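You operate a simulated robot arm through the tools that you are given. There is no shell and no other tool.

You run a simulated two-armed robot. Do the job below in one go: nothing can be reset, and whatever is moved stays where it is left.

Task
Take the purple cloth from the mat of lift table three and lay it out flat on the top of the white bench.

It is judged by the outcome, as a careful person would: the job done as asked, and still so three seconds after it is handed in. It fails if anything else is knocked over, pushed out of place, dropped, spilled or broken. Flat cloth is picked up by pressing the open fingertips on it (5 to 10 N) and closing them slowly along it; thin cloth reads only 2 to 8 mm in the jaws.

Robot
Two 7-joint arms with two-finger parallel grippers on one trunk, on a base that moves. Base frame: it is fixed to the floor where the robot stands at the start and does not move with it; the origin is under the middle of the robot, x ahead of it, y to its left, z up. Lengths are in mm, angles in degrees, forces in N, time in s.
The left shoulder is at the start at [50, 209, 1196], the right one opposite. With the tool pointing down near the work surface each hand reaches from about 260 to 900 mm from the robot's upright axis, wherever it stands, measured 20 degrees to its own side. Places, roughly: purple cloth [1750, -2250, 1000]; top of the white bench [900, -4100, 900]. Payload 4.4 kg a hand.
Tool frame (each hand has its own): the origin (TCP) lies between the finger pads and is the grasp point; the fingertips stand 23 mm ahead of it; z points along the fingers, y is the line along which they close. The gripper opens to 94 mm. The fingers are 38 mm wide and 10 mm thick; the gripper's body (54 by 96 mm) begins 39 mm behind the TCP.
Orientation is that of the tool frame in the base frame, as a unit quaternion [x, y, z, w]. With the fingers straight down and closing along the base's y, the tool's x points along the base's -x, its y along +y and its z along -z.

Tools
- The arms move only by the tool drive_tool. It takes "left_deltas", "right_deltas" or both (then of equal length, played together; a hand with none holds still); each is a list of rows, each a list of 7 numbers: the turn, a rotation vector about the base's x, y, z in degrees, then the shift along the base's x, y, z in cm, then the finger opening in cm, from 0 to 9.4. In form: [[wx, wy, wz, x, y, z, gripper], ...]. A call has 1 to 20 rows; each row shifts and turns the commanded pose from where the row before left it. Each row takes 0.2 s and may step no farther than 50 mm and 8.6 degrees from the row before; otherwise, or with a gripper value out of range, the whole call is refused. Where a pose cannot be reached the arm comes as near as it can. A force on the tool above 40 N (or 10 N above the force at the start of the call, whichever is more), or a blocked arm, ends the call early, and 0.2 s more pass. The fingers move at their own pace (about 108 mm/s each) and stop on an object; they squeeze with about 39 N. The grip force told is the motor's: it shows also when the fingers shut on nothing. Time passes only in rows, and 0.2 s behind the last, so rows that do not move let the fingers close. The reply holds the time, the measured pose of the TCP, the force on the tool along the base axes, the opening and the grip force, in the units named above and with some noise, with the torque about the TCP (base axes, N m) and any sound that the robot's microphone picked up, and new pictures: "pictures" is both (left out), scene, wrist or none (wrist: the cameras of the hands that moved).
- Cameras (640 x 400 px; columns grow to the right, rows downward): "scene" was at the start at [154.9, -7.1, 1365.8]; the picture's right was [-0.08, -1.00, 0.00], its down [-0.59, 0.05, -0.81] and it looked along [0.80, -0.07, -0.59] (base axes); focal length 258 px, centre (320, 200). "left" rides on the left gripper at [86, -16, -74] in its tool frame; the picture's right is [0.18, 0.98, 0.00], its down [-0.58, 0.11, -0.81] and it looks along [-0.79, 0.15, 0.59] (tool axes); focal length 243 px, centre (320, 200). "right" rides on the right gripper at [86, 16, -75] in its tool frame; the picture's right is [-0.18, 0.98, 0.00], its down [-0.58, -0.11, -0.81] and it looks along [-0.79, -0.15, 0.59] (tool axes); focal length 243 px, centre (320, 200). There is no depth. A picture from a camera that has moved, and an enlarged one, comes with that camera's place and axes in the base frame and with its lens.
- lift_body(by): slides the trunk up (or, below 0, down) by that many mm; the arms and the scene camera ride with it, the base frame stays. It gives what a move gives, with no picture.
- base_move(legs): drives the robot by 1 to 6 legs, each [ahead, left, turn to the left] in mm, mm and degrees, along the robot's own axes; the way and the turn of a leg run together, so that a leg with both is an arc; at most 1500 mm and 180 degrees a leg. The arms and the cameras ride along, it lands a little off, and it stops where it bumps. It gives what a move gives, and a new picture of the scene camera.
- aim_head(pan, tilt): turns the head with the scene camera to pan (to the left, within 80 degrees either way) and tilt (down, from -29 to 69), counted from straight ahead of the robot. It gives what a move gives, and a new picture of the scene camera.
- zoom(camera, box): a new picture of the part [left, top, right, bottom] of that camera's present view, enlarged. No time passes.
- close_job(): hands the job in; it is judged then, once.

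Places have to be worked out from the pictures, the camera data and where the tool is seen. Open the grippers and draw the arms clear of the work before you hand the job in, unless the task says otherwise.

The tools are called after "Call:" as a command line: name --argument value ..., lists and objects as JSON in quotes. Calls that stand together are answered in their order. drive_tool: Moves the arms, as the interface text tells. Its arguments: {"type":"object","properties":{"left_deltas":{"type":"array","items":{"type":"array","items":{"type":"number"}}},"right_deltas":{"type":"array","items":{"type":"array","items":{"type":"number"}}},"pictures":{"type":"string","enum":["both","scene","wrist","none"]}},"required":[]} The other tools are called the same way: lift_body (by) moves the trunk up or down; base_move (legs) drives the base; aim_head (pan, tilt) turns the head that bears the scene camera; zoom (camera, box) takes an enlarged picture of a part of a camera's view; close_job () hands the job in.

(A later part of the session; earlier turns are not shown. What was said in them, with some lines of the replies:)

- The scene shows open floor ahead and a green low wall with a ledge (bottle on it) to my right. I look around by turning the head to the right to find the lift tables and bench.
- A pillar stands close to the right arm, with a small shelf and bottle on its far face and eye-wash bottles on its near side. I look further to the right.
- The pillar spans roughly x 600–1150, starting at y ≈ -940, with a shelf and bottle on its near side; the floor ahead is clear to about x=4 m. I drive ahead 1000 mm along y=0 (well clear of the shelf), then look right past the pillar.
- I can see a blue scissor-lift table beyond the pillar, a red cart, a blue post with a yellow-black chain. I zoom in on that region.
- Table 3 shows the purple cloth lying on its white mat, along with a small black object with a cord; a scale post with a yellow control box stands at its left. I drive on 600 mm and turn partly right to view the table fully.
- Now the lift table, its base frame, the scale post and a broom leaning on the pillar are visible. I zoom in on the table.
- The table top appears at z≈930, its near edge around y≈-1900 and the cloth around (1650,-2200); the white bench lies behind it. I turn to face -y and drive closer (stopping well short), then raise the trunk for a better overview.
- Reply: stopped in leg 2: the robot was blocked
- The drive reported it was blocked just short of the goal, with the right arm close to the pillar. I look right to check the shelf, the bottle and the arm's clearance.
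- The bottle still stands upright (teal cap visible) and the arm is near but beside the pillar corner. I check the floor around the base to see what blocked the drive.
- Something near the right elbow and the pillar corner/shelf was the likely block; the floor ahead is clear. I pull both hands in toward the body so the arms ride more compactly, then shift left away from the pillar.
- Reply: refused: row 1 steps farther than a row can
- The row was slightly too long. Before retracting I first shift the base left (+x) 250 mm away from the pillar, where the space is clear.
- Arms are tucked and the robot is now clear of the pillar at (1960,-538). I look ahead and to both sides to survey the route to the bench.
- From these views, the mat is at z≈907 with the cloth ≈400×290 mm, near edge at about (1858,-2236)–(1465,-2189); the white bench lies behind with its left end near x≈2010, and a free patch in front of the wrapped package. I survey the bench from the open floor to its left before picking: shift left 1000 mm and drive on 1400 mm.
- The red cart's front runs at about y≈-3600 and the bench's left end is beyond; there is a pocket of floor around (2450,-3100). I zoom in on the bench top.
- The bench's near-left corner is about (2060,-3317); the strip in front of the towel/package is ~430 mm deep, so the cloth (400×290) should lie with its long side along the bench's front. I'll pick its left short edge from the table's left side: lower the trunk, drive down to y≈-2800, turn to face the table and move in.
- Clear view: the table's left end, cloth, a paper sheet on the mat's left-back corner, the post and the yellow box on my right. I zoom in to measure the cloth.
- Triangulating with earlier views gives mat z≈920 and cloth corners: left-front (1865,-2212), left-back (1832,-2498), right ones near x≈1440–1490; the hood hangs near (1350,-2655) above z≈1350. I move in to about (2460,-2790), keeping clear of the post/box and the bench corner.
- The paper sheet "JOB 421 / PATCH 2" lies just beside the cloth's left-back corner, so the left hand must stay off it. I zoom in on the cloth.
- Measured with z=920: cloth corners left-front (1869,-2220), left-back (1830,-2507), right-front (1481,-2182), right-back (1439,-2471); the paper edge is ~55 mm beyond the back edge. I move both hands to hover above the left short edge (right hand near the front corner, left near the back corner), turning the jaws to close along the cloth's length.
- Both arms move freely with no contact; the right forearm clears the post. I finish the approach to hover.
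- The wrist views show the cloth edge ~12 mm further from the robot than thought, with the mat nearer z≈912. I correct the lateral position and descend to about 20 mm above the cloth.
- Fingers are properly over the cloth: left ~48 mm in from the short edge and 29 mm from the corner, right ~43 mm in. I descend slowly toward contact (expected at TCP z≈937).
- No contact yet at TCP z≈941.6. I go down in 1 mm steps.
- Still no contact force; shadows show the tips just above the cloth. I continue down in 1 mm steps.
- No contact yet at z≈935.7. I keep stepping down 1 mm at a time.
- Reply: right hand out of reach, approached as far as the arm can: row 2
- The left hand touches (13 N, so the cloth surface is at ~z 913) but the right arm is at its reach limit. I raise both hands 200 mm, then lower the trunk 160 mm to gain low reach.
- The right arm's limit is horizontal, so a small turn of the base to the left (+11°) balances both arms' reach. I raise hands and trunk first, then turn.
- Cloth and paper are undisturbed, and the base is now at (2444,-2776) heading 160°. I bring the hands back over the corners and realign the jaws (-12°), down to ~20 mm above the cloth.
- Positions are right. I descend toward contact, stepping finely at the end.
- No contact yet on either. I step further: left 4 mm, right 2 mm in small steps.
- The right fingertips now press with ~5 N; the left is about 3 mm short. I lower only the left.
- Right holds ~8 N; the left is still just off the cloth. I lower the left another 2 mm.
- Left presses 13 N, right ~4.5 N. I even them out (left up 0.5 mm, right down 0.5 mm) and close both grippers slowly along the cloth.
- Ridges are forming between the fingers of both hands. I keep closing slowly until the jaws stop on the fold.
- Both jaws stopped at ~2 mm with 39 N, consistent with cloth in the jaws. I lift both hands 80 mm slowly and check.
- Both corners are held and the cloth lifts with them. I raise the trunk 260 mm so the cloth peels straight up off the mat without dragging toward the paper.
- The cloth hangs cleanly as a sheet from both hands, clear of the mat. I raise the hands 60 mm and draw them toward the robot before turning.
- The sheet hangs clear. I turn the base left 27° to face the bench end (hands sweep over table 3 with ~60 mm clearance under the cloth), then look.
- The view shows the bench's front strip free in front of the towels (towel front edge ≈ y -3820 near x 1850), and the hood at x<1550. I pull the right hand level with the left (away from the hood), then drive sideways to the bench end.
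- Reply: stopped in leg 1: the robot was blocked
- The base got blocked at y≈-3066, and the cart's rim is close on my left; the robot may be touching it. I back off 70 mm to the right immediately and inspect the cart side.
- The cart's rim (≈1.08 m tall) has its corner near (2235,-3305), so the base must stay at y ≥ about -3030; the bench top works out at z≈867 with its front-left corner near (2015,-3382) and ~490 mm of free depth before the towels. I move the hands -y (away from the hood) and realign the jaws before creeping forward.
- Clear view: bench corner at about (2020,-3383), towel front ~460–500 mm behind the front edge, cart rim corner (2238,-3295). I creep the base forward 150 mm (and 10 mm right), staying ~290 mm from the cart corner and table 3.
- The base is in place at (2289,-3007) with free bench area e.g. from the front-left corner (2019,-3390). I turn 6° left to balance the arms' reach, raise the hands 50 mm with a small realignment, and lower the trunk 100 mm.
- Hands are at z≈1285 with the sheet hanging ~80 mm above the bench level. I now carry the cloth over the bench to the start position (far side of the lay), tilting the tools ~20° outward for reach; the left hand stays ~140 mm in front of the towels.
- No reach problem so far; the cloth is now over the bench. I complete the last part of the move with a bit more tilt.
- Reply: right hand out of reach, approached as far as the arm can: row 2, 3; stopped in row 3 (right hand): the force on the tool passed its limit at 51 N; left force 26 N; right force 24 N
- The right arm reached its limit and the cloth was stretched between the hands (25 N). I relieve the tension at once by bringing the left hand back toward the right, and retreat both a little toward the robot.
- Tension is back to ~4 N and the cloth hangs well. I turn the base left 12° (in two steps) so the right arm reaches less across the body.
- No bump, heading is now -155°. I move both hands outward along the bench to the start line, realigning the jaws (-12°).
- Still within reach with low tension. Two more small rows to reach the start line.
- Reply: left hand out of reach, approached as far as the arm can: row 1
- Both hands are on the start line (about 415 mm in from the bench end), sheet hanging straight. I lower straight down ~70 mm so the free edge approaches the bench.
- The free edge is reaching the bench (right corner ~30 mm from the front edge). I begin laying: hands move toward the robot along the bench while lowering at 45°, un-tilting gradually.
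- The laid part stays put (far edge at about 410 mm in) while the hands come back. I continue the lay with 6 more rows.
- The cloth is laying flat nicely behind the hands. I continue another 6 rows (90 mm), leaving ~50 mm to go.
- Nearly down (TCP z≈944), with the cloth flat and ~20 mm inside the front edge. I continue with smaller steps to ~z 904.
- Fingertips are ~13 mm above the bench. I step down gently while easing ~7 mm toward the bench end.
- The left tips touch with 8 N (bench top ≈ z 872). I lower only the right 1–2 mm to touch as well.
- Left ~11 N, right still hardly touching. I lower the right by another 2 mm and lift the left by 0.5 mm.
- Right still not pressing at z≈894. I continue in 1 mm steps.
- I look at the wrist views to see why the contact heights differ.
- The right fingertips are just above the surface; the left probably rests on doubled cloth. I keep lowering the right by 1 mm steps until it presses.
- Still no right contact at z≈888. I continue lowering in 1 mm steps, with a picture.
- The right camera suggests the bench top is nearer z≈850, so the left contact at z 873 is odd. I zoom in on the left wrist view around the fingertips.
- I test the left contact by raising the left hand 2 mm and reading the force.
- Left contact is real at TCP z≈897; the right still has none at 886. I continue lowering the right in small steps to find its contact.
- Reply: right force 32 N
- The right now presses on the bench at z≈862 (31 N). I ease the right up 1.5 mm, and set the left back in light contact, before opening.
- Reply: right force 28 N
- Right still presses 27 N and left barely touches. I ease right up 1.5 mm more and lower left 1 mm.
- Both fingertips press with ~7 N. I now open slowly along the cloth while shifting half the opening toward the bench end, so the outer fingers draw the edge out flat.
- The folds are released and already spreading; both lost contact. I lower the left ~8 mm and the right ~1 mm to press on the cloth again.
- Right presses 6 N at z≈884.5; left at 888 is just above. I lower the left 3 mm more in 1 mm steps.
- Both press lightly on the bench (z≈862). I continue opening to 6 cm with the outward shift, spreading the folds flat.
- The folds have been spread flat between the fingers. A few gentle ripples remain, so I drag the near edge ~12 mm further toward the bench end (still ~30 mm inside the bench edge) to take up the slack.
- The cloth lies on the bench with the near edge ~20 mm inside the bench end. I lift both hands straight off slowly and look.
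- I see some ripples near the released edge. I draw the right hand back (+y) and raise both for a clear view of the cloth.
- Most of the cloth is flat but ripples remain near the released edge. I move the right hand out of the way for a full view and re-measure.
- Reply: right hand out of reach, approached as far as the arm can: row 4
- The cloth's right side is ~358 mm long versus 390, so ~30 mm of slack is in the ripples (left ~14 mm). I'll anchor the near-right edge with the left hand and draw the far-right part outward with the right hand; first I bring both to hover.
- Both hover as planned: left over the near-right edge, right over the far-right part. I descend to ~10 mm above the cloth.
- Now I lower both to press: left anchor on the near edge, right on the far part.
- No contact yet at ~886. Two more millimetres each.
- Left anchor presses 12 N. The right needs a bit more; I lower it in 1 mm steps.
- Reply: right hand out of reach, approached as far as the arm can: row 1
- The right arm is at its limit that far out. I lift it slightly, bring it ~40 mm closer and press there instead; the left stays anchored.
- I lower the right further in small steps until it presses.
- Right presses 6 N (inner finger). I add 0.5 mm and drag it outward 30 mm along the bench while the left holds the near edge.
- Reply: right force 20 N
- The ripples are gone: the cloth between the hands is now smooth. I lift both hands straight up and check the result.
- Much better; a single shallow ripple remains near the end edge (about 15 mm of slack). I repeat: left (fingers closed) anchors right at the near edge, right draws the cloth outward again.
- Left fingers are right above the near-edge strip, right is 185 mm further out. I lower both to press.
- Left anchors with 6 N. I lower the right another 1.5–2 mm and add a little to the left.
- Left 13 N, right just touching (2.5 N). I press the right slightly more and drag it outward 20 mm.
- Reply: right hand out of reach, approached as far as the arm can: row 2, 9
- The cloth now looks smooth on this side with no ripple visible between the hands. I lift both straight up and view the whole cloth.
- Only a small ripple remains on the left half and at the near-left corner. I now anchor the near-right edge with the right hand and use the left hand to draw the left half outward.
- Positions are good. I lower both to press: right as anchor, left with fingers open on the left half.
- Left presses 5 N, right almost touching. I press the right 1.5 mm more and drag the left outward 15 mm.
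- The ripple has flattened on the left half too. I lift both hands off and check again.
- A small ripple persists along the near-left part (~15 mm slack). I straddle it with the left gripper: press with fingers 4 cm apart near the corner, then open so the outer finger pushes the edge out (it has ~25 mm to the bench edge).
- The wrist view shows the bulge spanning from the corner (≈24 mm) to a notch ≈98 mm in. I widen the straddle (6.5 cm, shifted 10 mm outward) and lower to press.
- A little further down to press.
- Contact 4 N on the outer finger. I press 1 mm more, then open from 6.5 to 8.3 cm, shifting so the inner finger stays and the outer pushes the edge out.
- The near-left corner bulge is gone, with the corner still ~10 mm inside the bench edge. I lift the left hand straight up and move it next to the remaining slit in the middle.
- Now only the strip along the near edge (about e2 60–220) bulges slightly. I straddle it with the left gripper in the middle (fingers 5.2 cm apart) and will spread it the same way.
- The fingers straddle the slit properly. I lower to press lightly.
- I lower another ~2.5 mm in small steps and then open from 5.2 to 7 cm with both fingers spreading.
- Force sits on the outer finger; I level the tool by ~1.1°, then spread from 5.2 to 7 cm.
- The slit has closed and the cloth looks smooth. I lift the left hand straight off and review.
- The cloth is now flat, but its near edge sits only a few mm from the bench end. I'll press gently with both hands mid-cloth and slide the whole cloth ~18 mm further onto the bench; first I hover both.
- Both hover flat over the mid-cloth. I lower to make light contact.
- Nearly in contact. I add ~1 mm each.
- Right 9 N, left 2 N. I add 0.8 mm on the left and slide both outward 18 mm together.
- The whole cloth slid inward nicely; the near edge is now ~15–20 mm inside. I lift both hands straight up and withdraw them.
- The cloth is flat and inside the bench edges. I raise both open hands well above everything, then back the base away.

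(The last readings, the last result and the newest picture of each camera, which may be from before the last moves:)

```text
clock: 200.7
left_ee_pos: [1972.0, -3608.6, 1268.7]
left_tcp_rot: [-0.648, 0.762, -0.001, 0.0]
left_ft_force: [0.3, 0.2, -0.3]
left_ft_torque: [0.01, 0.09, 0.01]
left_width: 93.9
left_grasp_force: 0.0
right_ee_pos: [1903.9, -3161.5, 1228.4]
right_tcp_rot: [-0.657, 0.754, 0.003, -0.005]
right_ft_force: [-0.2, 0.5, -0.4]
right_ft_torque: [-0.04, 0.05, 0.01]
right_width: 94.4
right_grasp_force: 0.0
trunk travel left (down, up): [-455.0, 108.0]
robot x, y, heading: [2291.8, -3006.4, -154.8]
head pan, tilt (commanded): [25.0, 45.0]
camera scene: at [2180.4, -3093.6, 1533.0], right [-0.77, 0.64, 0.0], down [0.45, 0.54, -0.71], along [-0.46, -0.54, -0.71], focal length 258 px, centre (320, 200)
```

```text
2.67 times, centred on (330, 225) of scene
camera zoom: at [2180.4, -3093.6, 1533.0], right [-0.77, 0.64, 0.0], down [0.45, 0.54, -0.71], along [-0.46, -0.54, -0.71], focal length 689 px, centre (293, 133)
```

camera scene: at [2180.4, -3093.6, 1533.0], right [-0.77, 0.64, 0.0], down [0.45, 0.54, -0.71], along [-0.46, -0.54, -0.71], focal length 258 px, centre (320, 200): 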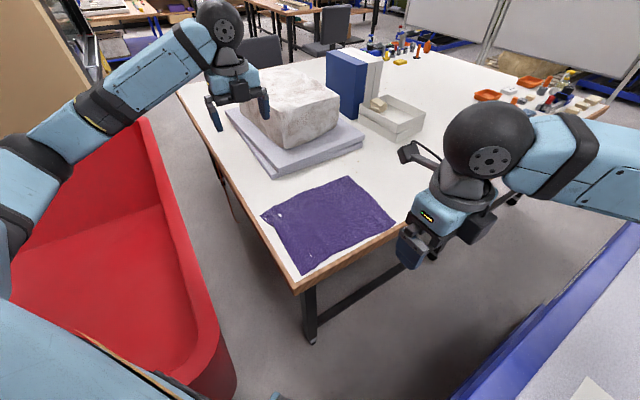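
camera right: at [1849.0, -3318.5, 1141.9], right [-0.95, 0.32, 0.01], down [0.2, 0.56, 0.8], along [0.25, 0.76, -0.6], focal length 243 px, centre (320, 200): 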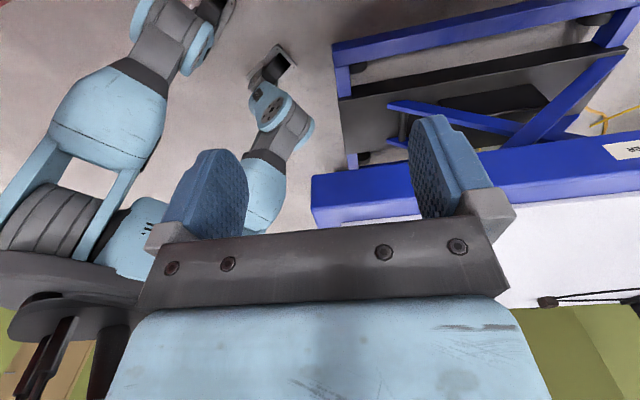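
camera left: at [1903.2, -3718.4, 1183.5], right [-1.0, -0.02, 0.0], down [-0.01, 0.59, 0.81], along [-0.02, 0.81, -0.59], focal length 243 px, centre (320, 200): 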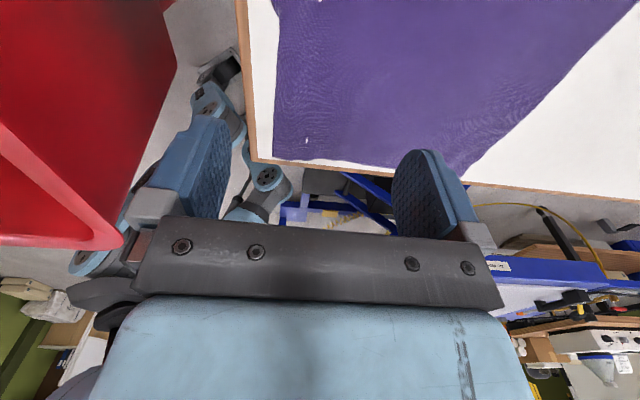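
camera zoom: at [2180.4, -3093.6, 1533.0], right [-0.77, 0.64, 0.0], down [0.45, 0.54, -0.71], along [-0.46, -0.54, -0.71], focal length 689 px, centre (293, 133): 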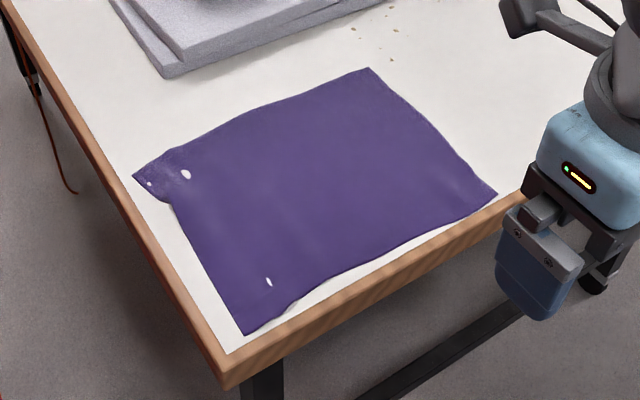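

All objects on the bench stand as before and the cloth lies flat. I back the robot away 300 mm with hands high and take a final look.

Call:
base_move --legs '[[-300, 0, 0]]'

Call:
zoom --camera "scene" --box '[200, 60, 480, 260]'

```text
clock: 202.7
left_ee_pos: [2240.5, -3483.9, 1265.9]
left_tcp_rot: [-0.647, 0.762, 0.0, 0.001]
left_ft_force: [-0.2, 0.2, 0.4]
left_ft_torque: [-0.01, -0.02, 0.0]
left_width: 93.7
left_grasp_force: 0.1
right_ee_pos: [2172.3, -3037.0, 1227.4]
right_tcp_rot: [-0.656, 0.755, 0.002, -0.003]
right_ft_force: [-0.2, -0.5, 0.0]
right_ft_torque: [0.0, -0.01, -0.01]
right_width: 94.2
right_grasp_force: 0.0
trunk travel left (down, up): [-455.0, 108.0]
robot x, y, heading: [2559.5, -2877.2, -154.9]
head pan, tilt (commanded): [25.0, 45.0]
camera scene: at [2448.5, -2969.9, 1532.6], right [-0.77, 0.64, 0.0], down [0.46, 0.54, -0.71], along [-0.46, -0.54, -0.71], focal length 258 px, centre (320, 200)
```

scene: 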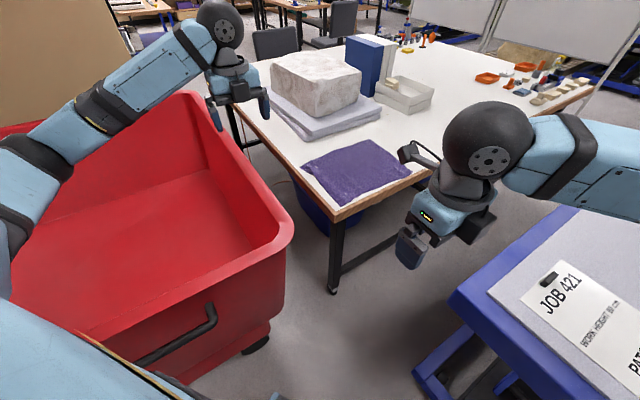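

```text
2.00 times, centred on (340, 160) of scene
camera zoom: at [2448.5, -2969.9, 1532.6], right [-0.77, 0.64, 0.0], down [0.46, 0.54, -0.71], along [-0.46, -0.54, -0.71], focal length 516 px, centre (280, 280)
```

zoom: 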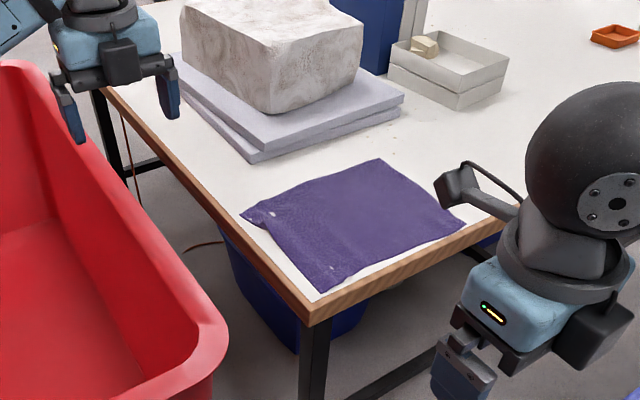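

The final view shows the purple cloth lying flat on the white bench, fully inside its edges. The package, towels, binders and basket are undisturbed, table 3's paper is in place, and both open hands are clear. I hand the job in.

Call:
close_job

```text
The job is handed in.
```

The purple cloth is off the mat of table three and lying flat on the white bench, and I have handed the job in. In the last picture the package, towels, binders and basket on the bench stand as before. The paper on table three's mat was not disturbed. Both grippers are open and clear of the work.

- **Bump during driving:** the base was blocked twice. The first time was probably the right elbow against the pillar by the small shelf; the bottle on it stayed upright. The second time was against the red cart beside the bench. From my rough position estimates before and after, any shift of the cart was within about 15 mm, but I could not measure it exactly.
- **Cloth position:** it lies at the bench's left front corner. Its edge is about 15–20 mm inside the bench end, and its nearest side is roughly 20–30 mm from the front edge. I smoothed out the ripples left at the edge I had been holding. In the last close-up pictures only very slight waviness remains near two of the corners.
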